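You operate a simulated robot arm through the tools that you are given. There is no shell and no other tool.

You run a simulated robot arm. Do the job below in one go: nothing can be reset, and whatever is moved stays where it is left.

TASK
Label the bundle of white bags and put it in the turquoise tray.
Fine: load it in the band machine's sliding tray, push the small white pad at LABEL, bring the sliding tray back to LOAD; the other bundles stay unlabelled where they lie.

The check looks at the end state, three seconds after you hand in, the way a careful person would. Anything else that was tipped, shoved, dropped, spilled or broken makes it a failure.

THE ROBOT
A 6-joint arm with a two-finger parallel gripper, fixed in place. Base frame: the origin is at the foot of the arm, x ahead of it, y to its left, z up; the work surface is at about z = 5. Readings come in mm, degrees, newtons and seconds.
With the tool pointing down near the work surface it reaches from about 180 to 460 mm from the base axis. Its first joint turns from -70.0 to 70.0 degrees. Payload 1.9 kg.
The TCP is the grasp point between the finger pads, 23 mm short of the fingertips. In the tool frame z runs along the fingers and y along their closing line. Largest opening 94 mm; finger width 38, thickness 10; the body of the gripper, 54 by 96 mm, starts 39 mm behind the TCP.
Orientation is that of the tool frame in the base frame, as a unit quaternion [w, x, y, z]. With the fingers straight down and closing along the base's y, the tool's x points along the base's -x, its y along +y and its z along -z.

THE INTERFACE
- The arm moves only by the tool step_arm. Its argument "rows" is a list of rows, each a list of 7 numbers: the turn, a rotation vector about the tool's x, y, z in degrees, then the shift along the tool's x, y, z in mm, then the gripper command, from -1 (shut) to 1 (fully open), values between in proportion. In form: [[rx, ry, rz, tx, ty, tz, gripper], ...]. A call has 1 to 20 rows; each row shifts and turns the commanded pose from where the row before left it, along the tool's axes as they then stand. Each row takes 0.2 s and may step no farther than 50 mm and 8.6 degrees from the row before; otherwise, or with a gripper value out of range, the whole call is refused. A pose out of reach is approached as far as the arm can. The call stops where the force on the tool passes 90 N (or 10 N more than at its start, if that is more) or the arm is blocked; 0.2 s more then pass. Each finger travels about 108 mm/s and halts on what it meets, pressing with about 28 N; the grip force reading is that of the motor and also rises with nothing between the fingers. The clock runs only during rows and for 0.2 s after the last one: add rows that do not move to give the fingers time. The reply holds the time, the measured pose of the TCP, the force on the tool along the base axes, the opening and the grip force, in the units named above and with some noise, with the torque about the TCP (base axes, N m) and any sound that the robot's microphone picked up.
- Cameras (640 x 400 px; columns grow to the right, rows downward): "scene" is fixed at [34.7, 308.7, 427.6]; the picture's right is [-0.81, -0.58, 0.00], its down [-0.33, 0.46, -0.82] and it looks along [0.48, -0.67, -0.57] (base axes); focal length 214 px, centre (320, 200). "wrist" rides on the gripper at [86, 16, -75] in the tool frame; the picture's right is [-0.18, 0.98, 0.00], its down [-0.58, -0.11, -0.81] and it looks along [-0.79, -0.15, 0.59] (tool axes); focal length 243 px, centre (320, 200). There is no depth. A picture from a camera that has moved, and an enlarged one, comes with that camera's place and axes in the base frame and with its lens. The place of the scene camera against the robot may be out by one fixed shift of up to 18 mm in any direction.
- camera(camera): a new picture of that camera. The clock stands still meanwhile.
- zoom(camera, box): a new picture of the part [left, top, right, bottom] of that camera's present view, enlarged. The clock stands still meanwhile.
- close_job(): hands the job in; it is judged then, once.

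Places have to be worked out from the pictures, the camera data and where the tool is seen. Open the gripper and draw the arm clear of the work before you hand the job in, unless the task says otherwise.

The tools are called after "Call:" as a command line: name --pt "numbers of a row" for each row, then --argument value for the rest, lists and objects as JSON in quotes. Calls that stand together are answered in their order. step_arm: Moves the arm, as the interface text tells. Its arguments: {"type":"object","properties":{"rows":{"type":"array"}},"required":["rows"]} The other tools are called the same way: camera (camera) takes a picture; zoom (camera, box) takes an enlarged picture of a part of a camera's view; close_job () hands the job in.

At the start:

```text
clock: 0.0
tcp_pos: [260.6, 49.4, 404.5]
orientation: [0.001, 0.001, 1.0, 0.001]
force: [-1.2, 0.1, 0.1]
wrist_torque: [-0.01, 0.0, -0.01]
gripper_width: 94.0
grip_force: 0.0
```

scene: 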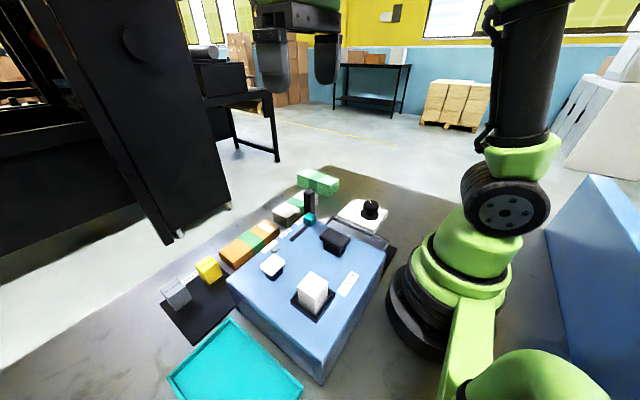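
wrist: 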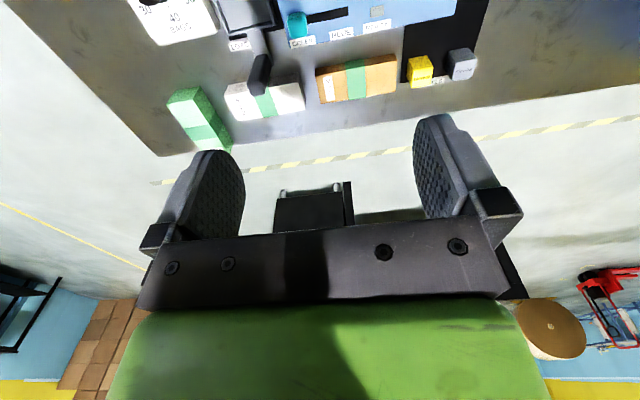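

The overview shows a blue band machine, several bundles behind it, and a turquoise tray. I'll zoom in on both cameras to identify the parts.

Call:
zoom --camera "scene" --box '[140, 150, 420, 325]'

Call:
zoom --camera "wrist" --box '[120, 0, 500, 160]'

```text
2.29 times, centred on (280, 238) of scene
camera zoom: at [34.7, 308.7, 427.6], right [-0.81, -0.58, 0.0], down [-0.33, 0.46, -0.82], along [0.48, -0.67, -0.57], focal length 490 px, centre (411, 114)
```

zoom: 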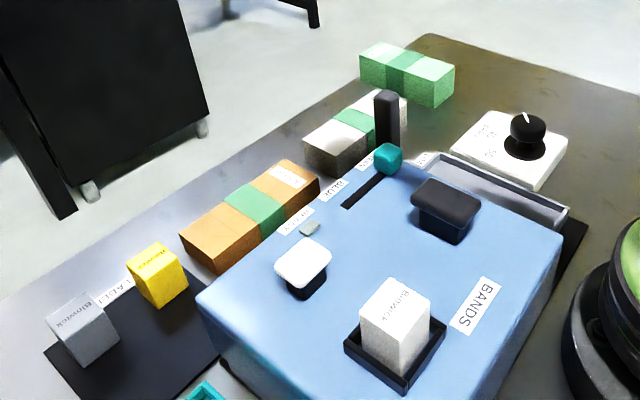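

```text
1.68 times, centred on (310, 80) of wrist
camera zoom: at [174.0, 65.6, 480.7], right [0.19, 0.98, 0.0], down [0.58, -0.11, 0.81], along [0.79, -0.15, -0.59], focal length 409 px, centre (337, 402)
```

zoom: 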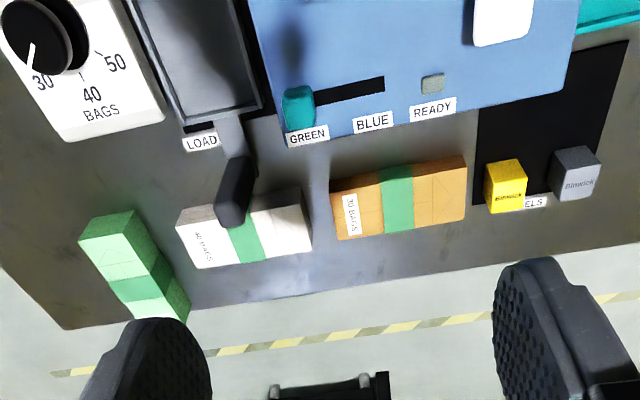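

I see a BAGS dial (30/40/50), a GREEN/BLUE slider, a READY lamp, a LOAD slot, and yellow, grey and white cartridges. I'll zoom in further to read the texts.

Call:
zoom --camera "wrist" --box '[120, 0, 320, 125]'

Call:
zoom --camera "wrist" --box '[300, 0, 500, 125]'

Call:
zoom --camera "scene" --box '[150, 220, 270, 320]'

Call:
zoom --camera "scene" --box '[250, 180, 400, 320]'

```text
3.20 times, centred on (220, 62) of wrist
camera zoom: at [174.0, 65.6, 480.7], right [0.19, 0.98, 0.0], down [0.58, -0.11, 0.81], along [0.79, -0.15, -0.59], focal length 776 px, centre (640, 640)
```

zoom: 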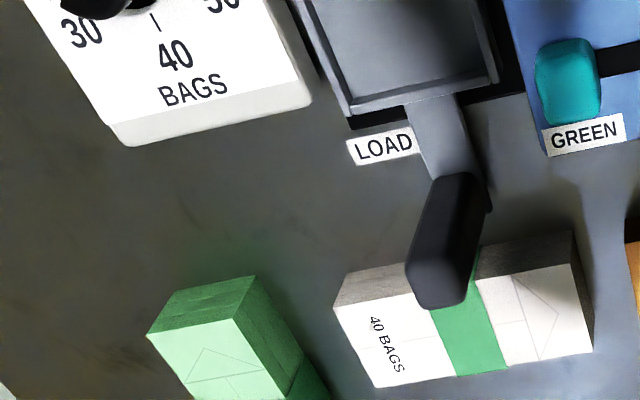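

```text
3.20 times, centred on (400, 62) of wrist
camera zoom: at [174.0, 65.6, 480.7], right [0.19, 0.98, 0.0], down [0.58, -0.11, 0.81], along [0.79, -0.15, -0.59], focal length 776 px, centre (64, 640)
```

zoom: 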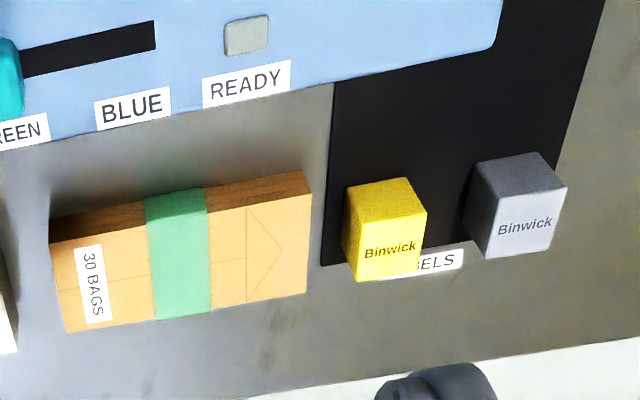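

```text
4.00 times, centred on (210, 270) of scene
camera zoom: at [34.7, 308.7, 427.6], right [-0.81, -0.58, 0.0], down [-0.33, 0.46, -0.82], along [0.48, -0.67, -0.57], focal length 858 px, centre (760, -80)
```

zoom: 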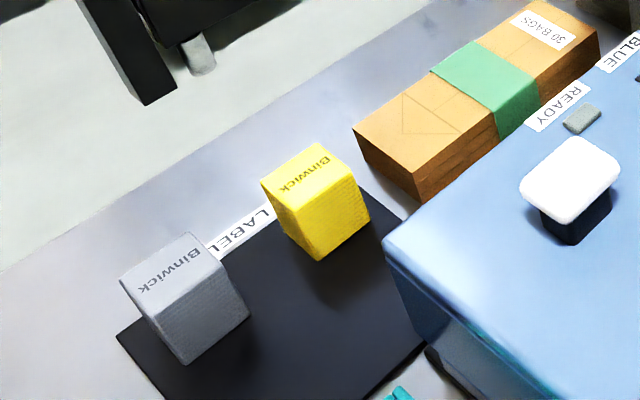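

```text
2.86 times, centred on (325, 250) of scene
camera zoom: at [34.7, 308.7, 427.6], right [-0.81, -0.58, 0.0], down [-0.33, 0.46, -0.82], along [0.48, -0.67, -0.57], focal length 613 px, centre (306, 57)
```

zoom: 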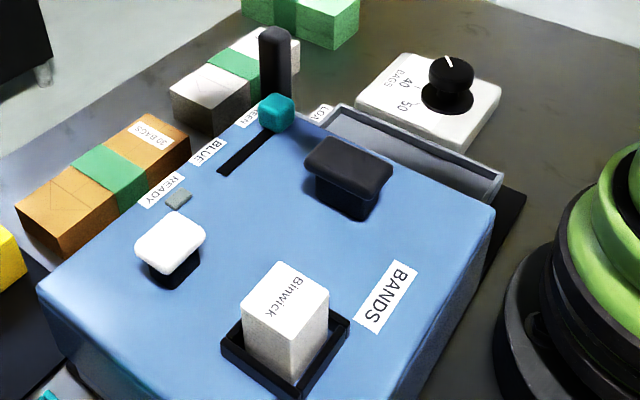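

I need a more downward view of the machine, so I'll move the tool back and tilt it so the wrist camera looks down on it.

Call:
step_arm --pt "0 0 0 30 0 0 1" --pt "0 0 0 30 0 0 1" --pt "0 8 0 0 0 0 1" --pt "0 8 0 0 0 0 1" --pt "0 8 0 0 0 0 1" --pt "0 6 0 0 0 0 1" --pt "0 0 0 0 0 0 1"

Call:
camera --camera "wrist"

```text
clock: 1.6
tcp_pos: [197.7, 50.3, 397.1]
orientation: [-0.257, 0.002, 0.966, 0.001]
force: [0.3, -0.5, 0.2]
wrist_torque: [0.01, -0.01, 0.0]
gripper_width: 94.2
grip_force: 0.0
out of reach, approached as far as the arm can: row 6
```

```text
taken
camera wrist: at [159.9, 65.5, 506.3], right [0.16, 0.98, -0.09], down [0.91, -0.11, 0.41], along [0.39, -0.15, -0.91], focal length 243 px, centre (320, 200)
```

wrist: 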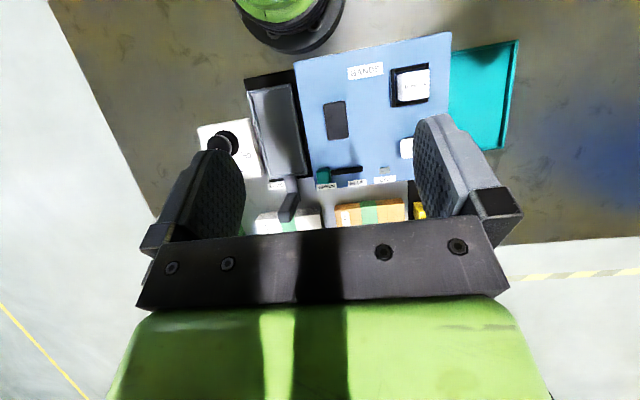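

This view shows the whole machine from above. I'll zoom in on it.

Call:
zoom --camera "wrist" --box '[180, 20, 360, 240]'

Call:
zoom --camera "wrist" --box '[290, 20, 540, 230]'

```text
1.82 times, centred on (270, 130) of wrist
camera zoom: at [159.9, 65.5, 506.3], right [0.16, 0.98, -0.09], down [0.91, -0.11, 0.41], along [0.39, -0.15, -0.91], focal length 441 px, centre (411, 327)
```

zoom: 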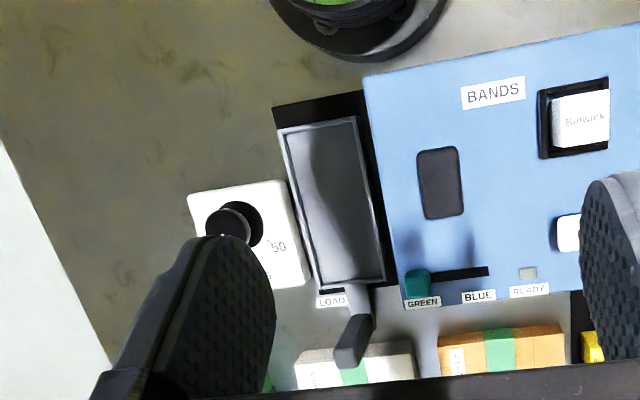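

```text
1.90 times, centred on (415, 125) of wrist
camera zoom: at [159.9, 65.5, 506.3], right [0.16, 0.98, -0.09], down [0.91, -0.11, 0.41], along [0.39, -0.15, -0.91], focal length 462 px, centre (139, 343)
```

zoom: 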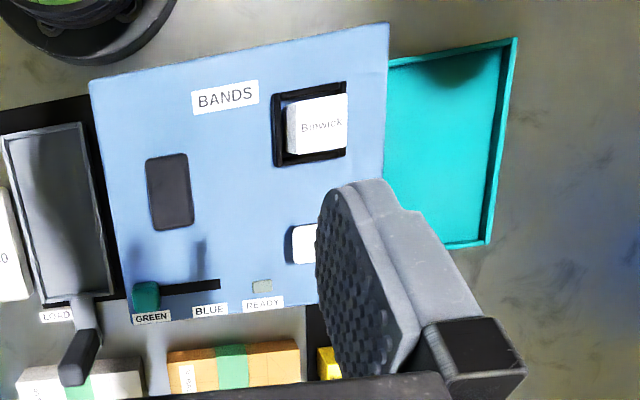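

I'll shift left to see the turquoise tray and the label side of the machine from another viewpoint.

Call:
step_arm --pt "0 0 0 0 40 0 1" --pt "0 0 0 0 40 0 1" --pt "0 0 0 0 40 0 1" --pt "0 0 0 0 0 0 1"

Call:
camera --camera "wrist"

Call:
zoom --camera "wrist" --box '[200, 0, 440, 150]'

Call:
zoom --camera "wrist" --box '[200, 100, 440, 250]'

```text
clock: 2.6
tcp_pos: [195.7, 171.1, 392.7]
orientation: [-0.258, 0.001, 0.966, 0.002]
force: [0.2, 0.0, 0.5]
wrist_torque: [-0.01, 0.03, 0.01]
gripper_width: 94.2
grip_force: 0.0
out of reach, approached as far as the arm can: row 3
```

```text
taken
camera wrist: at [157.8, 185.7, 502.5], right [0.16, 0.98, -0.09], down [0.91, -0.11, 0.41], along [0.39, -0.15, -0.91], focal length 243 px, centre (320, 200)
```

wrist: 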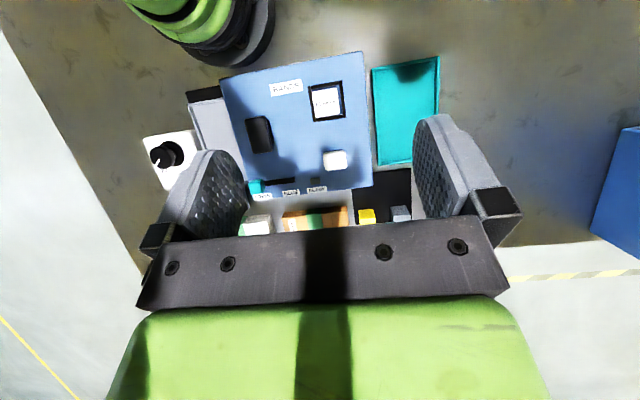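

```text
2.67 times, centred on (320, 75) of wrist
camera zoom: at [157.8, 185.7, 502.5], right [0.16, 0.98, -0.09], down [0.91, -0.11, 0.41], along [0.39, -0.15, -0.91], focal length 647 px, centre (320, 533)
```

zoom: 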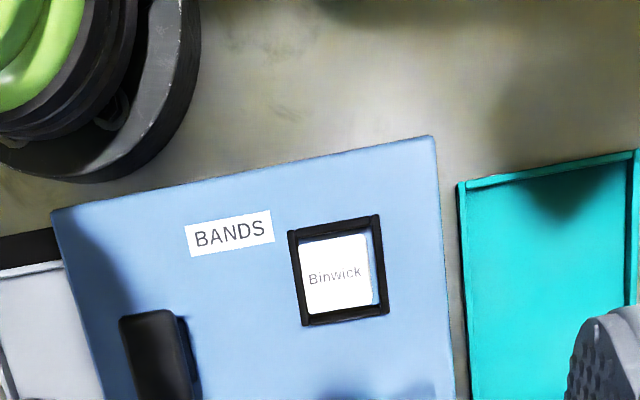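

```text
2.67 times, centred on (320, 175) of wrist
camera zoom: at [157.8, 185.7, 502.5], right [0.16, 0.98, -0.09], down [0.91, -0.11, 0.41], along [0.39, -0.15, -0.91], focal length 647 px, centre (320, 267)
```

zoom: 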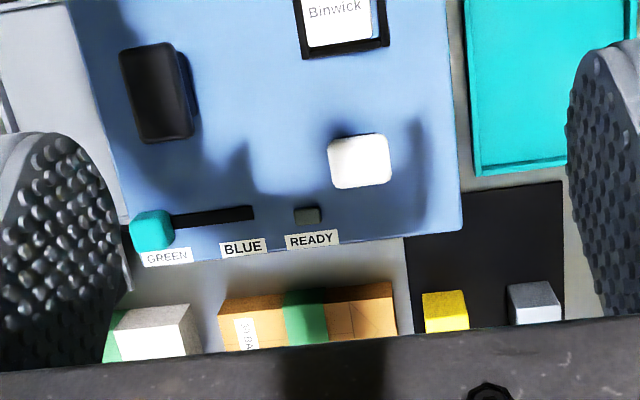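

From the two views I put the machine top at z≈101, spanning x 110–314 and y 0–216. The white pad is near (253,157) and the black pad near (197,46). Next I'll move right to see the dial, LOAD tray and white bundle.

Call:
step_arm --pt "0 0 0 0 -46 0 1" --pt "0 0 0 0 -46 0 1" --pt "0 0 0 0 -46 0 1" --pt "0 0 0 0 -46 0 1" --pt "0 0 0 0 -46 0 1" --pt "0 0 0 0 0 0 1"

Call:
camera --camera "wrist"

Call:
zoom --camera "wrist" --box '[220, 80, 420, 240]'

```text
clock: 3.5
tcp_pos: [196.9, 11.5, 392.2]
orientation: [-0.26, 0.027, 0.965, -0.003]
force: [26.5, 16.9, -52.3]
wrist_torque: [-2.88, 1.55, -0.97]
gripper_width: 93.9
grip_force: 0.0
stopped in row 4: the force on the tool passed its limit at 160 N (the readings are from after the stop); the commanded pose is now the measured one
```

```text
taken
camera wrist: at [159.2, 31.0, 502.2], right [0.21, 0.97, -0.11], down [0.9, -0.15, 0.41], along [0.38, -0.19, -0.91], focal length 243 px, centre (320, 200)
```

wrist: 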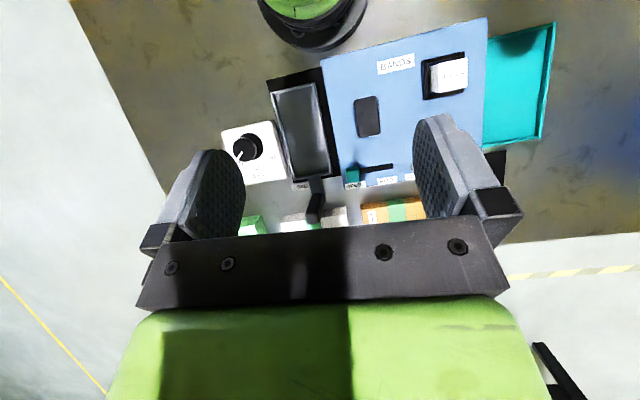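

```text
2.50 times, centred on (320, 160) of wrist
camera zoom: at [159.2, 31.0, 502.2], right [0.21, 0.97, -0.11], down [0.9, -0.15, 0.41], along [0.38, -0.19, -0.91], focal length 606 px, centre (320, 300)
```

zoom: 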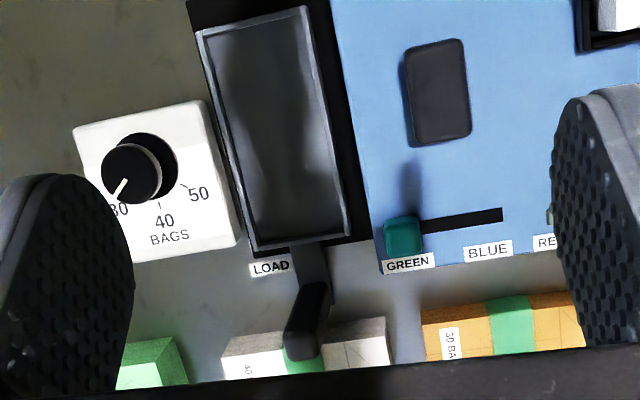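

The arm brushed against itself in this tucked pose: it stopped at 160 N with nothing of the work touched. The dial clearly points at 30. I'll ease the tool forward and untilt it.

Call:
step_arm --pt "0 0 0 -17 0 -10 1" --pt "0 -6 0 -17 0 -10 1" --pt "0 -8 0 -17 0 -5 1" --pt "0 -8 0 -17 0 0 1" --pt "0 0 0 0 0 0 1"

```text
clock: 3.8
tcp_pos: [199.3, 10.7, 393.4]
orientation: [-0.26, 0.031, 0.965, -0.007]
force: [16.5, 14.1, -26.7]
wrist_torque: [-2.18, 1.12, -0.71]
gripper_width: 93.8
grip_force: 0.1
out of reach, approached as far as the arm can: row 1
stopped in row 1: the force on the tool passed its limit at 146 N (the readings are from after the stop); the commanded pose is now the measured one
```

Still in contact. I'll look at the scene before choosing the way out.

Call:
camera --camera "scene"

```text
taken
```

scene: 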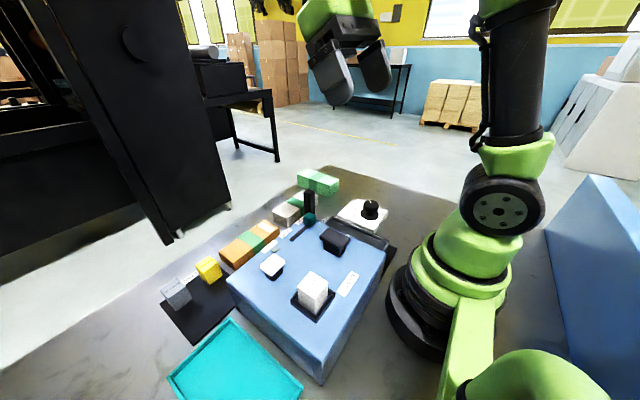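

The gripper is high and clear of everything on the table, so the contact is the arm against itself. The reaction pushes down, forward and left, so I'll back out that way in small steps.

Call:
step_arm --pt "0 0 0 -9 3 6 1" --pt "0 0 0 -9 3 6 1" --pt "0 0 0 -9 3 6 1"

```text
clock: 4.6
tcp_pos: [214.2, 18.9, 363.3]
orientation: [-0.259, 0.029, 0.965, -0.006]
force: [-0.5, 0.2, -0.5]
wrist_torque: [-0.01, -0.02, -0.03]
gripper_width: 94.1
grip_force: 0.1
```

Free again. Now I'll untilt the tool and move it out to a comfortable pose.

Call:
step_arm --pt "0 -7.5 0 -15 0 0 1" --pt "0 -7.5 0 -15 0 0 1" --pt "0 -7.5 0 -15 0 0 1" --pt "0 -7.5 0 -10 0 0 1" --pt "0 0 0 0 0 0 1"

```text
clock: 5.8
tcp_pos: [265.4, 15.3, 345.2]
orientation: [-0.001, 0.026, 1.0, -0.013]
force: [0.0, 0.5, 0.2]
wrist_torque: [0.02, 0.0, -0.01]
gripper_width: 93.8
grip_force: 0.0
```

Nearly upright again; I'll remove the remaining 3° yaw and 1.5° roll and look at the bundles.

Call:
step_arm --pt "-1.5 0 -3.0 0 -40 0 1" --pt "0 0 0 0 -40 0 1" --pt "0 0 0 0 0 0 1"

Call:
camera --camera "wrist"

Call:
zoom --camera "wrist" --box '[200, 0, 440, 150]'

```text
clock: 6.6
tcp_pos: [263.8, -65.0, 348.1]
orientation: [-0.001, 0.0, 1.0, -0.001]
force: [0.5, 0.0, -0.6]
wrist_torque: [0.03, 0.0, 0.02]
gripper_width: 94.1
grip_force: 0.1
```

```text
taken
camera wrist: at [176.1, -49.0, 422.9], right [0.18, 0.98, 0.0], down [0.58, -0.11, 0.81], along [0.79, -0.15, -0.59], focal length 243 px, centre (320, 200)
```

wrist: 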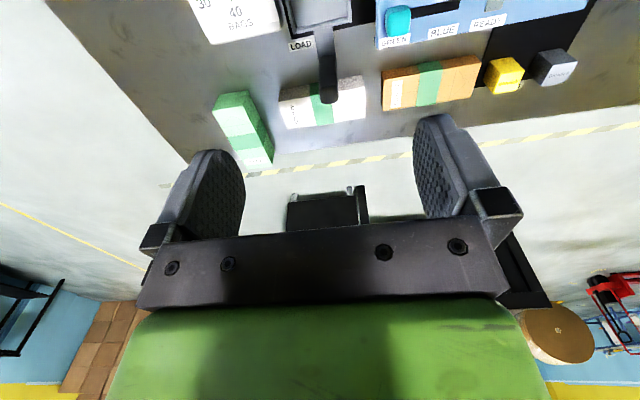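

```text
2.67 times, centred on (320, 75) of wrist
camera zoom: at [176.1, -49.0, 422.9], right [0.18, 0.98, 0.0], down [0.58, -0.11, 0.81], along [0.79, -0.15, -0.59], focal length 647 px, centre (320, 533)
```

zoom: 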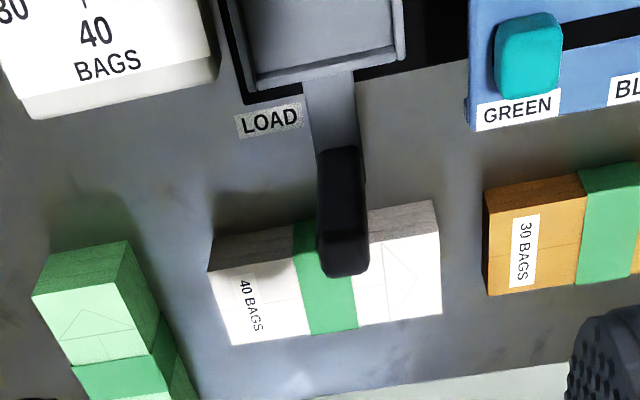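

Triangulating from two wrist views, the white bundle spans x≈391–449, y≈-162…-18, top z≈47, with "40 BAGS" printed on it. The tray handle's top is near (359,-71,109). I'll yaw the tool by +90° for a side view and to test the grasp orientation.

Call:
step_arm --pt "0 0 8.5 0 0 0 1" --pt "0 0 8.5 0 0 0 1" --pt "0 0 8.5 0 0 0 1" --pt "0 0 8.5 0 0 0 1" --pt "0 0 8.5 0 0 0 1" --pt "0 0 8.5 0 0 0 1" --pt "0 0 8.5 0 0 0 1" --pt "0 0 8.5 0 0 0 1" --pt "0 0 8.5 0 0 0 1" --pt "0 0 8.5 0 0 0 1" --pt "0 0 5 0 0 0 1" --pt "0 0 0 0 0 0 1"

Call:
camera --camera "wrist"

```text
clock: 9.2
tcp_pos: [263.6, -66.2, 347.0]
orientation: [0.001, 0.708, 0.706, -0.001]
force: [0.4, -0.2, -0.8]
wrist_torque: [0.03, -0.02, -0.02]
gripper_width: 93.8
grip_force: 0.1
```

```text
taken
camera wrist: at [279.2, 20.8, 422.6], right [0.98, -0.19, 0.0], down [-0.11, -0.58, 0.81], along [-0.15, -0.79, -0.59], focal length 243 px, centre (320, 200)
```

wrist: 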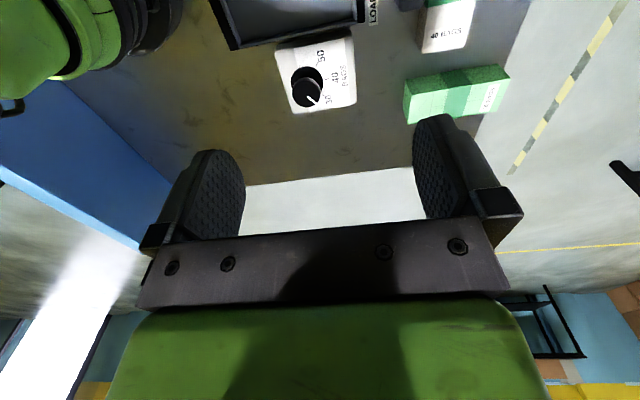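

The +90° yaw works. I'll zoom in on the dial and green bundle, then slide toward +y to see the tray and handle.

Call:
zoom --camera "wrist" --box '[270, 0, 530, 140]'

Call:
step_arm --pt "0 0 0 45 0 0 1" --pt "0 0 0 45 0 0 1" --pt "0 0 0 45 0 0 1" --pt "0 0 0 0 0 0 1"

Call:
camera --camera "wrist"

Call:
zoom --camera "wrist" --box '[160, 0, 440, 175]'

```text
2.46 times, centred on (400, 70) of wrist
camera zoom: at [279.2, 20.8, 422.6], right [0.98, -0.19, 0.0], down [-0.11, -0.58, 0.81], along [-0.15, -0.79, -0.59], focal length 597 px, centre (123, 520)
```

zoom: 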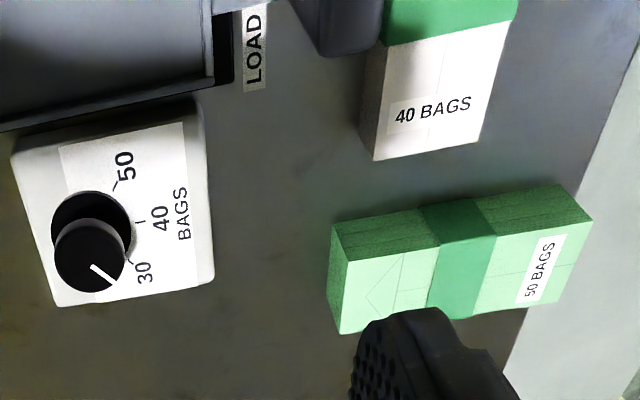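

```text
clock: 10.2
tcp_pos: [263.8, 69.4, 346.7]
orientation: [0.001, 0.707, 0.707, 0.0]
force: [0.2, -1.2, 0.6]
wrist_torque: [0.0, 0.03, -0.01]
gripper_width: 94.3
grip_force: 0.0
```

```text
taken
camera wrist: at [278.8, 155.9, 422.4], right [0.98, -0.18, 0.0], down [-0.11, -0.58, 0.81], along [-0.15, -0.79, -0.59], focal length 243 px, centre (320, 200)
```

wrist: 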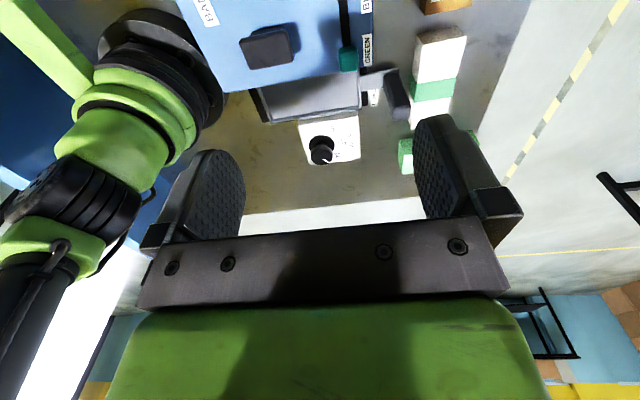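

```text
2.29 times, centred on (300, 88) of wrist
camera zoom: at [278.8, 155.9, 422.4], right [0.98, -0.18, 0.0], down [-0.11, -0.58, 0.81], along [-0.15, -0.79, -0.59], focal length 555 px, centre (366, 457)
```

zoom: 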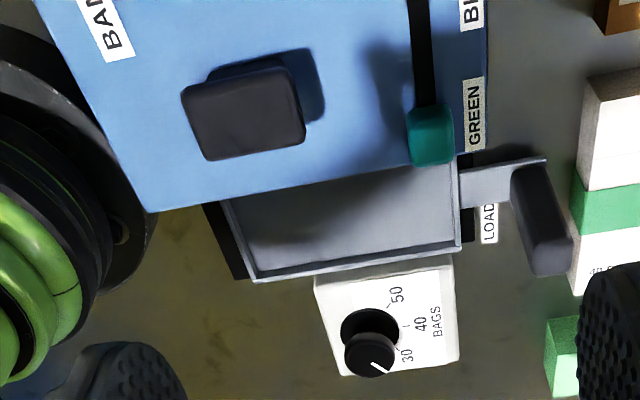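

The bundle counts are green 50, white 40 and orange 30, while the dial sits at 30. The tray rim comes out at x 131–306, y -111…-33, z≈26, and the handle post at about (356,-70). I'll yaw a further 90° to see the machine's front face and its markings.

Call:
step_arm --pt "0 0 8.5 0 0 0 1" --pt "0 0 8.5 0 0 0 1" --pt "0 0 8.5 0 0 0 1" --pt "0 0 8.5 0 0 0 1" --pt "0 0 8.5 0 0 0 1" --pt "0 0 8.5 0 0 0 1" --pt "0 0 8.5 0 0 0 1" --pt "0 0 8.5 0 0 0 1" --pt "0 0 8.5 0 0 0 1" --pt "0 0 8.5 0 0 0 1" --pt "0 0 5 0 0 0 1" --pt "0 0 0 30 0 0 1" --pt "0 0 0 30 0 0 1" --pt "0 0 0 0 0 0 1"

Call:
camera --camera "wrist"

Call:
zoom --camera "wrist" --box '[160, 0, 480, 200]'

```text
clock: 13.2
tcp_pos: [323.6, 70.9, 346.0]
orientation: [0.0, 1.0, 0.0, 0.0]
force: [-0.4, 0.5, -0.7]
wrist_torque: [-0.01, 0.04, -0.01]
gripper_width: 94.0
grip_force: 0.1
```

```text
taken
camera wrist: at [409.2, 53.5, 422.8], right [-0.18, -0.98, 0.0], down [-0.58, 0.11, 0.81], along [-0.79, 0.15, -0.59], focal length 243 px, centre (320, 200)
```

wrist: 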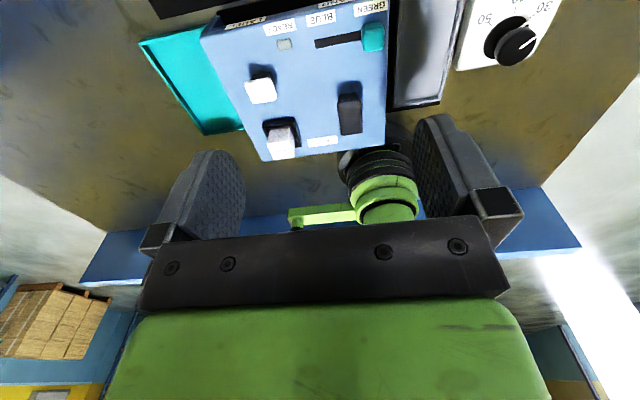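

```text
2.00 times, centred on (320, 100) of wrist
camera zoom: at [409.2, 53.5, 422.8], right [-0.18, -0.98, 0.0], down [-0.58, 0.11, 0.81], along [-0.79, 0.15, -0.59], focal length 485 px, centre (320, 400)
```

zoom: 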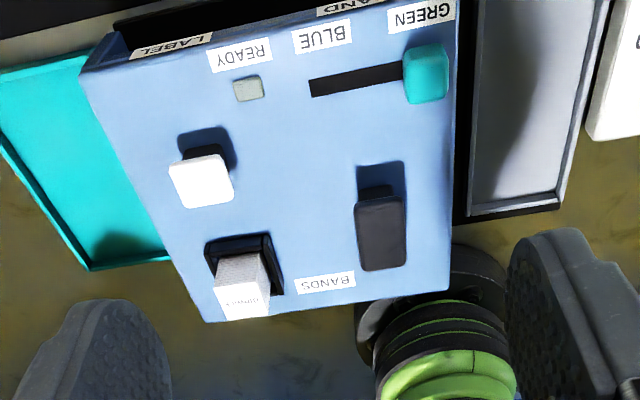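

The front face carries BAND and LABEL signs. I'll move further out to see the front face and the label stock mat properly.

Call:
step_arm --pt "0 0 0 35 0 0 1" --pt "0 0 0 35 0 0 1" --pt "0 0 0 0 0 0 1"

Call:
camera --camera "wrist"

Call:
zoom --camera "wrist" --box '[160, 0, 480, 200]'

```text
clock: 14.0
tcp_pos: [389.6, 70.7, 346.1]
orientation: [0.002, 1.0, 0.001, 0.0]
force: [-0.3, -0.6, 0.5]
wrist_torque: [0.03, -0.01, 0.0]
gripper_width: 94.3
grip_force: 0.0
out of reach, approached as far as the arm can: row 2
```

```text
taken
camera wrist: at [476.1, 53.4, 422.5], right [-0.18, -0.98, 0.0], down [-0.58, 0.11, 0.81], along [-0.79, 0.14, -0.59], focal length 243 px, centre (320, 200)
```

wrist: 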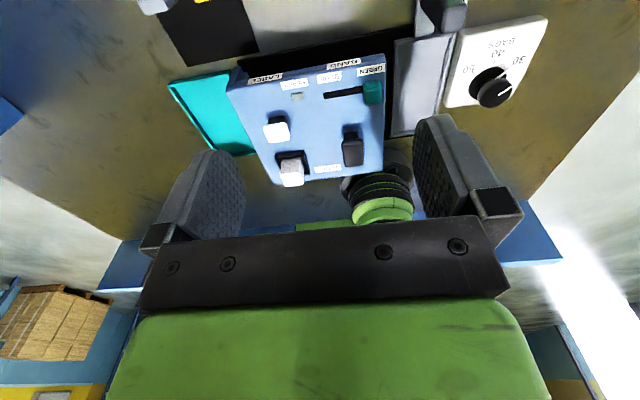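

```text
2.00 times, centred on (320, 100) of wrist
camera zoom: at [476.1, 53.4, 422.5], right [-0.18, -0.98, 0.0], down [-0.58, 0.11, 0.81], along [-0.79, 0.14, -0.59], focal length 485 px, centre (320, 400)
```

zoom: 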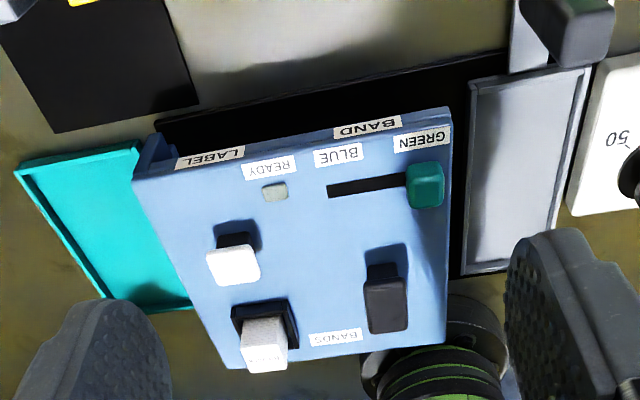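

The stations along the open front are LOAD (y≈-71), BAND (≈47) and LABEL (≈156). The white bundle is 40 bags but the counter dial is at 30, so I'll inspect the dial up close first. I'll yaw back to +90° and hover over the knob at about (219,-179).

Call:
step_arm --pt "0 0 -8.5 -20 0 0 1" --pt "0 0 -8.5 0 0 0 1" --pt "0 0 -8.5 0 0 0 1" --pt "0 0 -8.5 0 0 0 1" --pt "0 0 -8.5 0 0 0 1" --pt "0 0 -8.5 0 0 0 1" --pt "0 0 -8.5 0 0 0 1" --pt "0 0 -8.5 0 0 0 1" --pt "0 0 -8.5 0 0 0 1" --pt "0 0 -8.5 0 0 0 1" --pt "0 0 -5 0 0 0 1" --pt "0 0 0 0 0 0 1"

Call:
step_arm --pt "0 0 0 -35 -21 18 1" --pt "0 0 0 -35 -21 18 1" --pt "0 0 0 -35 -21 18 1" --pt "0 0 0 -35 -21 18 1" --pt "0 0 0 -35 -21 18 1" --pt "0 0 0 -35 -21 18 1" --pt "0 0 0 -35 -21 18 1" --pt "0 0 0 0 0 0 1"

Call:
camera --camera "wrist"

```text
clock: 16.6
tcp_pos: [370.2, 68.7, 346.3]
orientation: [0.0, 0.707, 0.708, -0.001]
force: [-0.3, -0.4, -0.5]
wrist_torque: [0.04, -0.02, 0.01]
gripper_width: 94.2
grip_force: 0.1
```

```text
clock: 18.4
tcp_pos: [222.4, -176.7, 221.1]
orientation: [0.001, 0.707, 0.707, -0.001]
force: [-0.7, -0.2, -0.6]
wrist_torque: [0.0, -0.01, -0.04]
gripper_width: 94.1
grip_force: 0.0
```

```text
taken
camera wrist: at [237.8, -89.7, 296.9], right [0.98, -0.18, 0.0], down [-0.11, -0.58, 0.81], along [-0.15, -0.79, -0.59], focal length 243 px, centre (320, 200)
```

wrist: 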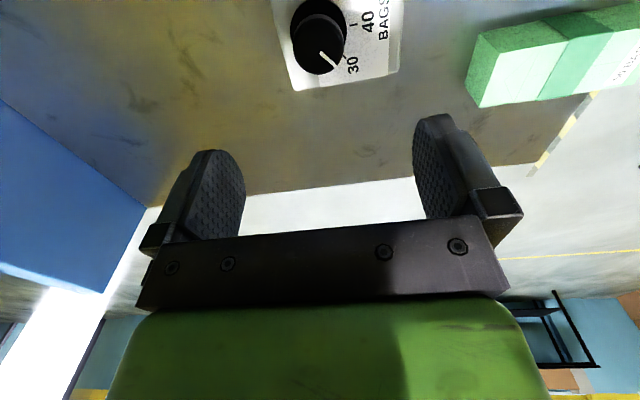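

The knob pointer is at 30. I'll descend to z≈140 for a closer look at the ticks and the knob centre.

Call:
step_arm --pt "0 0 0 -2 -2 40 1" --pt "0 0 0 -2 -2 40 1" --pt "0 0 0 0 0 0 1"

Call:
zoom --camera "wrist" --box '[220, 0, 460, 150]'

Call:
camera --camera "wrist"

```text
clock: 19.2
tcp_pos: [219.3, -179.7, 140.8]
orientation: [0.001, 0.708, 0.706, 0.0]
force: [-1.2, -0.8, 0.0]
wrist_torque: [-0.02, 0.03, 0.0]
gripper_width: 94.1
grip_force: 0.1
```

```text
2.67 times, centred on (340, 75) of wrist
camera zoom: at [234.7, -93.7, 216.8], right [0.98, -0.18, 0.0], down [-0.11, -0.58, 0.81], along [-0.15, -0.79, -0.59], focal length 647 px, centre (267, 533)
```

zoom: 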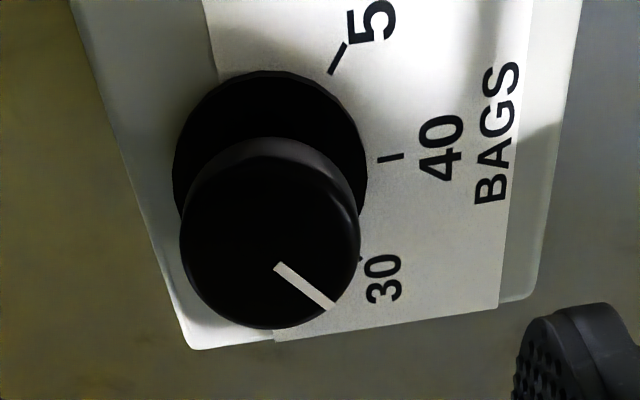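

```text
taken
camera wrist: at [234.7, -93.7, 216.8], right [0.98, -0.18, 0.0], down [-0.11, -0.58, 0.81], along [-0.15, -0.79, -0.59], focal length 243 px, centre (320, 200)
```

wrist: 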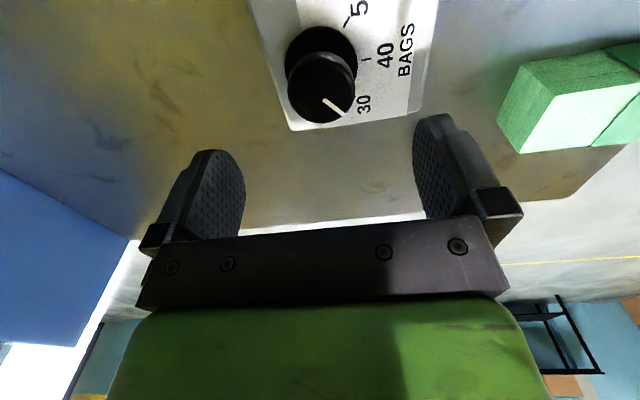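

The knob is about 46 mm wide with its top at z≈58, and the pointer is at about -45° (30); the 40 tick points along +x. I'll zoom in more for the precise centre.

Call:
zoom --camera "wrist" --box '[270, 10, 400, 140]'

```text
3.08 times, centred on (335, 75) of wrist
camera zoom: at [234.7, -93.7, 216.8], right [0.98, -0.18, 0.0], down [-0.11, -0.58, 0.81], along [-0.15, -0.79, -0.59], focal length 746 px, centre (274, 585)
```

zoom: 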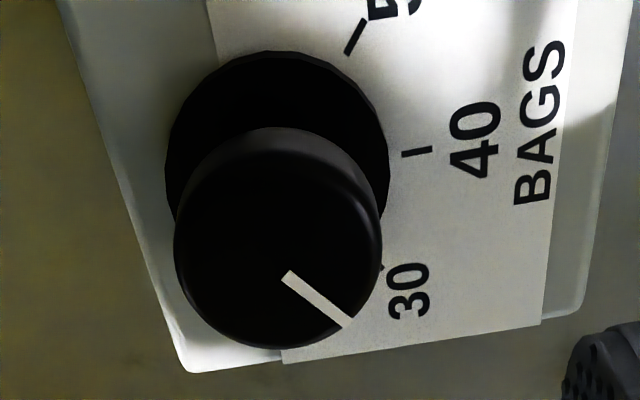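

To pin down the knob centre and height I'll view it from another yaw (+45°), which is also my planned grip orientation for turning it.

Call:
step_arm --pt "0 0 -7.5 0 0 0 1" --pt "0 0 -7.5 0 0 0 1" --pt "0 0 -7.5 0 0 0 1" --pt "0 0 -7.5 0 0 0 1" --pt "0 0 -7.5 0 0 0 1" --pt "0 0 -7.5 0 0 0 1" --pt "0 0 0 0 0 0 1"

Call:
camera --camera "wrist"

Call:
zoom --camera "wrist" --box '[240, 10, 400, 140]'

```text
clock: 20.8
tcp_pos: [219.5, -179.6, 141.3]
orientation: [-0.001, 0.382, 0.924, -0.001]
force: [0.5, 0.0, 0.5]
wrist_torque: [0.01, 0.0, 0.03]
gripper_width: 94.2
grip_force: 0.1
```

```text
taken
camera wrist: at [168.8, -107.8, 217.0], right [0.82, 0.57, 0.0], down [0.34, -0.49, 0.81], along [0.46, -0.67, -0.59], focal length 243 px, centre (320, 200)
```

wrist: 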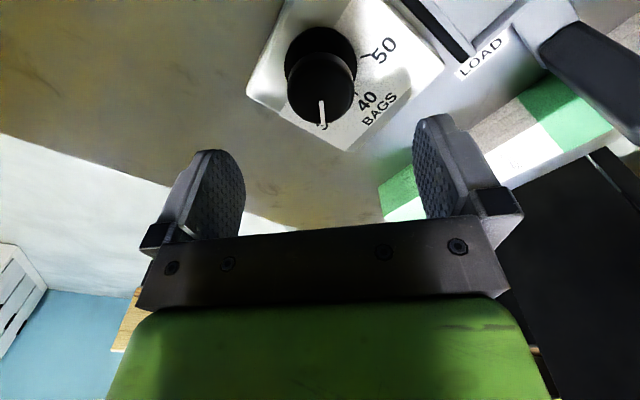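

```text
3.08 times, centred on (320, 75) of wrist
camera zoom: at [168.8, -107.8, 217.0], right [0.82, 0.57, 0.0], down [0.34, -0.49, 0.81], along [0.46, -0.67, -0.59], focal length 746 px, centre (320, 585)
```

zoom: 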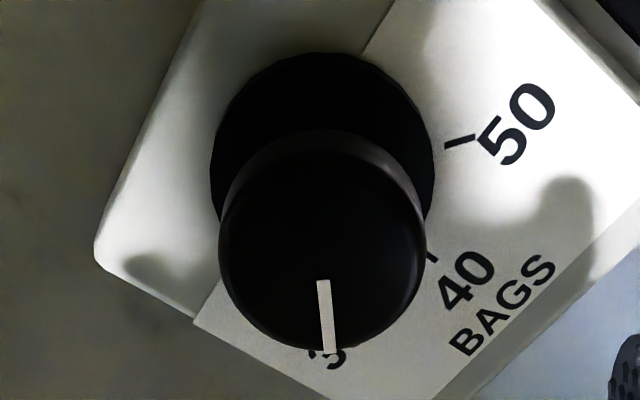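

Two views agree: knob centre (219.3,-181), top z≈60, pointer at about -52°, 40 tick at about -5°, so a +47° turn is needed. I'll descend around the knob with the fingers open, tips just above the flange.

Call:
step_arm --pt "0 0 0 -1 -1 43 1" --pt "0 0 0 0 0 40 1" --pt "0 0 0 0 0 0 1"

Call:
camera --camera "wrist"

```text
clock: 21.6
tcp_pos: [218.6, -182.6, 56.5]
orientation: [0.001, 0.383, 0.924, -0.001]
force: [0.9, -0.1, -0.6]
wrist_torque: [0.02, -0.01, 0.0]
gripper_width: 93.9
grip_force: 0.0
```

```text
taken
camera wrist: at [168.5, -109.7, 132.6], right [0.83, 0.56, 0.0], down [0.33, -0.49, 0.81], along [0.46, -0.67, -0.59], focal length 243 px, centre (320, 200)
```

wrist: 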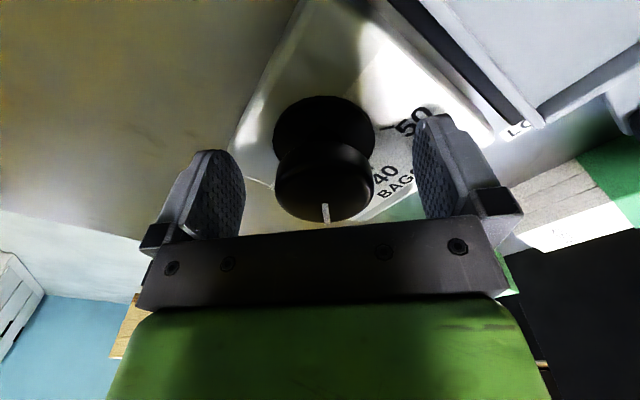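

The knob sits centred between the pads. I'll close the fingers gently on it.

Call:
step_arm --pt "0 0 0 0 0 0 0" --pt "0 0 0 0 0 0 -0.2" --pt "0 0 0 0 0 0 -0.2"

```text
clock: 22.4
tcp_pos: [217.9, -181.9, 56.8]
orientation: [0.001, 0.382, 0.924, 0.0]
force: [18.2, 15.9, -6.0]
wrist_torque: [-0.13, 0.02, 0.01]
gripper_width: 47.9
grip_force: 11.5
```

The fingers met the knob at 47.9 mm with a sideways force, meaning the TCP is slightly off along the closing line. I'll shift 1.5 mm toward the loaded side to balance it.

Call:
step_arm --pt "0 0 0 0 1.5 0 -0.2"

```text
clock: 22.8
tcp_pos: [220.5, -181.7, 56.5]
orientation: [-0.001, 0.383, 0.924, -0.001]
force: [13.3, 12.6, -5.2]
wrist_torque: [-0.07, 0.07, 0.0]
gripper_width: 45.4
grip_force: 9.0
```

Call:
step_arm --pt "0 0 0 0 1.5 0 -0.2" --pt "0 0 0 0 0 0 -0.2"

Call:
camera --camera "wrist"

```text
clock: 23.4
tcp_pos: [220.1, -181.0, 58.7]
orientation: [-0.001, 0.383, 0.924, -0.001]
force: [-24.2, -24.5, 0.5]
wrist_torque: [-0.32, -0.22, 0.15]
gripper_width: 44.3
grip_force: 44.6
```

```text
taken
camera wrist: at [170.1, -108.1, 133.3], right [0.83, 0.56, 0.0], down [0.33, -0.49, 0.81], along [0.45, -0.67, -0.59], focal length 243 px, centre (320, 200)
```

wrist: 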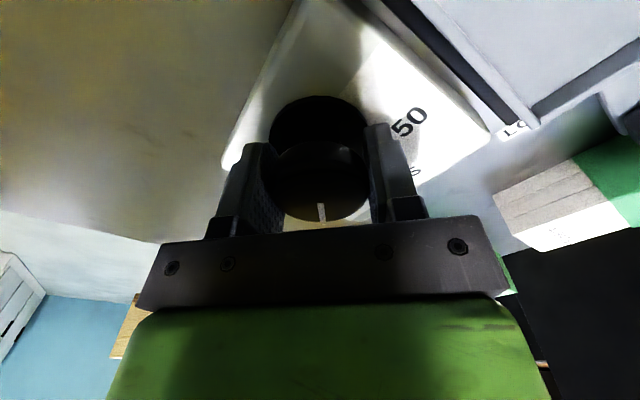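

Both pads now bear on the knob at 44.3 mm; the sideways load reversed, so I'll shift back about 1 mm to balance.

Call:
step_arm --pt "0 0 0 0 -1 0 -0.2" --pt "0 0 0 0 0 0 -0.2"

```text
clock: 24.0
tcp_pos: [219.9, -181.4, 57.7]
orientation: [0.0, 0.383, 0.924, 0.0]
force: [-15.9, -23.8, -4.5]
wrist_torque: [0.52, 0.62, 0.07]
gripper_width: 44.3
grip_force: 44.9
```

Call:
step_arm --pt "0 0 0 0 -1 0 -0.2" --pt "0 0 0 0 0 0 -0.2"

```text
clock: 24.6
tcp_pos: [219.5, -180.3, 57.4]
orientation: [0.001, 0.381, 0.925, 0.0]
force: [3.2, -5.6, -12.8]
wrist_torque: [0.24, 0.27, -0.01]
gripper_width: 44.0
grip_force: 44.8
```

Balanced now. I'll turn the knob counter-clockwise seen from above, starting with a small test.

Call:
step_arm --pt "0 0 -5 0 0 0 -0.2" --pt "0 0 -5 0 0 0 -0.2"

Call:
camera --camera "wrist"

```text
clock: 25.2
tcp_pos: [219.7, -180.0, 59.1]
orientation: [-0.001, 0.299, 0.954, -0.001]
force: [17.5, 8.8, -27.4]
wrist_torque: [-0.04, -0.12, 0.0]
gripper_width: 44.2
grip_force: 44.8
```

```text
taken
camera wrist: at [157.6, -118.0, 133.9], right [0.71, 0.7, 0.0], down [0.42, -0.42, 0.81], along [0.57, -0.58, -0.59], focal length 243 px, centre (320, 200)
```

wrist: 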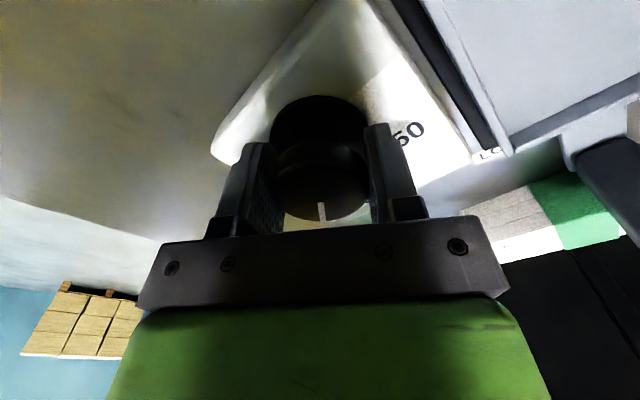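

The pointer follows the gripper while the box stays put. I'll continue the remaining 37°.

Call:
step_arm --pt "0 0 -7.4 0 0 0 -0.2" --pt "0 0 -7.4 0 0 0 -0.2" --pt "0 0 -7.4 0 0 0 -0.2" --pt "0 0 -7.4 0 0 0 -0.2" --pt "0 0 -7.4 0 0 0 -0.2"

Call:
camera --camera "wrist"

```text
clock: 26.4
tcp_pos: [219.3, -180.4, 58.5]
orientation: [-0.001, -0.019, 1.0, 0.0]
force: [24.9, 31.3, -9.3]
wrist_torque: [0.09, -0.37, 0.05]
gripper_width: 44.2
grip_force: 45.2
```

```text
taken
camera wrist: at [132.2, -167.8, 134.2], right [0.15, 0.99, 0.0], down [0.59, -0.09, 0.81], along [0.8, -0.12, -0.59], focal length 243 px, centre (320, 200)
```

wrist: 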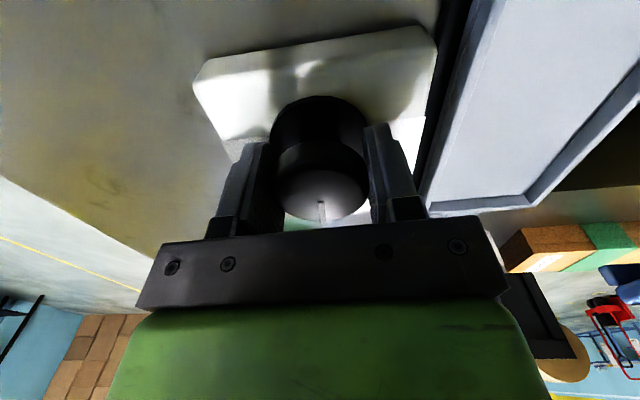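

The turn is done, with the tool at about -2° yaw. I'll open the fingers and rise straight up to check the pointer.

Call:
step_arm --pt "0 0 0 0 0 0 1" --pt "0 0 0 0 0 0 1" --pt "0 0 0 0 0 0 1" --pt "0 0 0 0 0 -40 1" --pt "0 0 0 0 0 -45 1" --pt "0 0 0 0 0 0 1"

Call:
zoom --camera "wrist" --box '[220, 0, 460, 150]'

```text
clock: 27.8
tcp_pos: [220.1, -179.5, 143.8]
orientation: [0.0, -0.017, 1.0, 0.0]
force: [-0.5, -0.2, 0.0]
wrist_torque: [-0.02, 0.01, -0.01]
gripper_width: 94.0
grip_force: 0.1
```

```text
2.67 times, centred on (340, 75) of wrist
camera zoom: at [132.6, -167.7, 219.1], right [0.15, 0.99, 0.0], down [0.59, -0.09, 0.81], along [0.8, -0.12, -0.59], focal length 647 px, centre (267, 533)
```

zoom: 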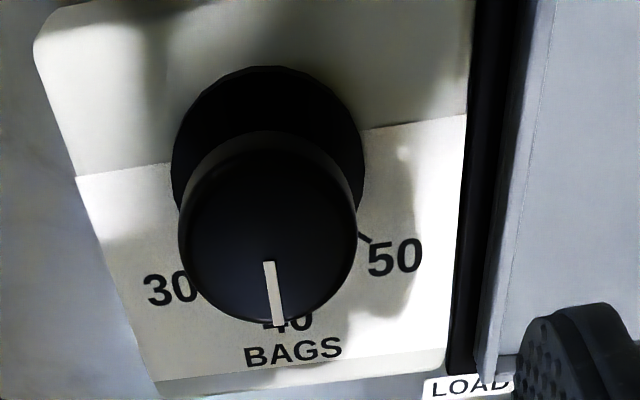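

The pointer now stands at 40, within about 2°. Next I'll yaw back to +90° and move over the white bundle, rising first.

Call:
step_arm --pt "0 0 8.4 0 0 -15 1" --pt "0 0 8.4 0 0 -15 1" --pt "0 0 8.4 0 0 -10 1" --pt "0 0 8.4 0 0 0 1" --pt "0 0 8.4 0 0 0 1" --pt "0 0 8.4 0 0 0 1" --pt "0 0 8.4 0 0 0 1" --pt "0 0 8.4 0 0 0 1" --pt "0 0 8.4 0 0 0 1" --pt "0 0 8.4 0 0 0 1" --pt "0 0 7.9 0 0 0 1" --pt "0 0 0 0 0 0 1"

Call:
step_arm --pt "0 0 0 12 40 0 1" --pt "0 0 0 12 40 0 1" --pt "0 0 0 12 40 0 1" --pt "0 0 0 12 40 0 1" --pt "0 0 0 11.5 40 0 1" --pt "0 0 0 0 0 0 1"

Call:
camera --camera "wrist"

Call:
zoom --camera "scene" --box '[140, 150, 420, 325]'

```text
clock: 30.4
tcp_pos: [219.8, -179.9, 183.2]
orientation: [0.001, 0.707, 0.707, -0.002]
force: [1.0, 0.0, 0.9]
wrist_torque: [0.01, -0.01, -0.02]
gripper_width: 94.0
grip_force: 0.0
```

```text
clock: 31.8
tcp_pos: [420.4, -121.2, 181.4]
orientation: [-0.001, 0.707, 0.708, -0.001]
force: [-0.6, -0.5, -1.1]
wrist_torque: [0.01, -0.03, 0.03]
gripper_width: 93.9
grip_force: 0.0
```

```text
taken
camera wrist: at [435.6, -34.3, 257.9], right [0.98, -0.18, 0.0], down [-0.11, -0.58, 0.81], along [-0.15, -0.79, -0.59], focal length 243 px, centre (320, 200)
```

wrist: 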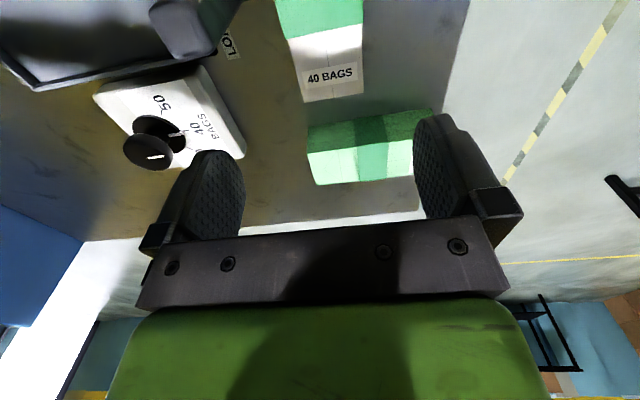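

```text
2.29 times, centred on (280, 238) of scene
camera zoom: at [34.7, 308.8, 427.6], right [-0.81, -0.58, 0.0], down [-0.33, 0.46, -0.82], along [0.48, -0.67, -0.57], focal length 490 px, centre (411, 114)
```

zoom: 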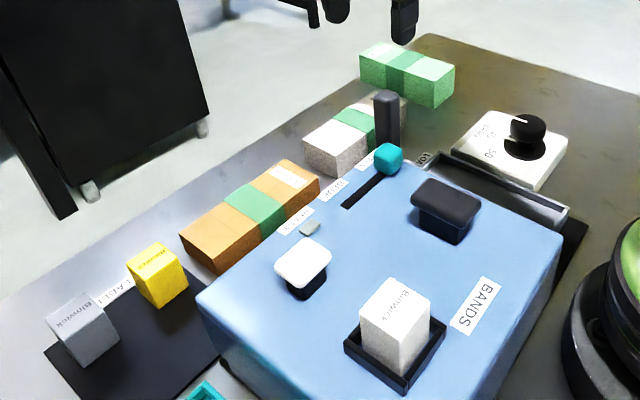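

The box hasn't moved and the pointer reads 40. The white bundle is centred near x≈423 and the handle ends near x≈369, y≈-83. I'll descend to z≈80 with the opening reduced to 84 mm, aiming at y≈-110, then check.

Call:
step_arm --pt "0 0 0 11.2 2.6 34 0.79" --pt "0 0 0 0 0 34 0.79" --pt "0 0 0 0 0 33 0.79" --pt "0 0 0 0 0 0 0.79"

Call:
camera --camera "wrist"

Call:
zoom --camera "scene" --box '[220, 130, 400, 250]'

```text
clock: 32.8
tcp_pos: [421.9, -109.1, 81.1]
orientation: [0.0, 0.707, 0.708, 0.0]
force: [-0.8, 0.6, -0.4]
wrist_torque: [0.01, -0.03, -0.01]
gripper_width: 84.1
grip_force: 0.0
```

```text
taken
camera wrist: at [437.5, -23.9, 157.3], right [0.98, -0.18, 0.0], down [-0.11, -0.58, 0.81], along [-0.15, -0.79, -0.59], focal length 243 px, centre (320, 200)
```

wrist: 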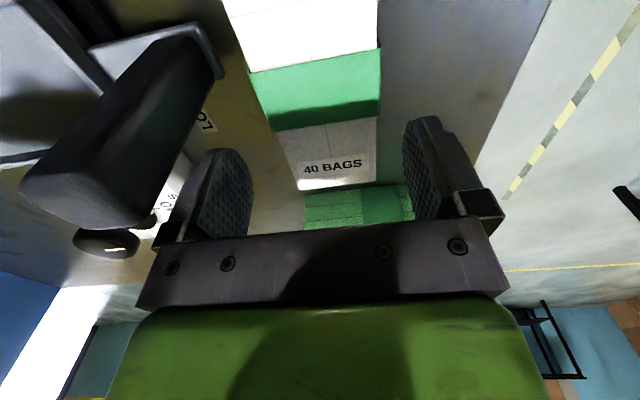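

```text
3.33 times, centred on (310, 190) of scene
camera zoom: at [34.7, 308.7, 427.6], right [-0.81, -0.58, 0.0], down [-0.33, 0.46, -0.82], along [0.48, -0.67, -0.57], focal length 715 px, centre (353, 233)
```

zoom: 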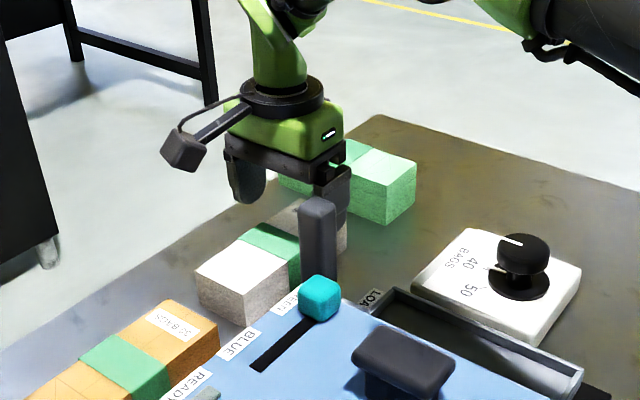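

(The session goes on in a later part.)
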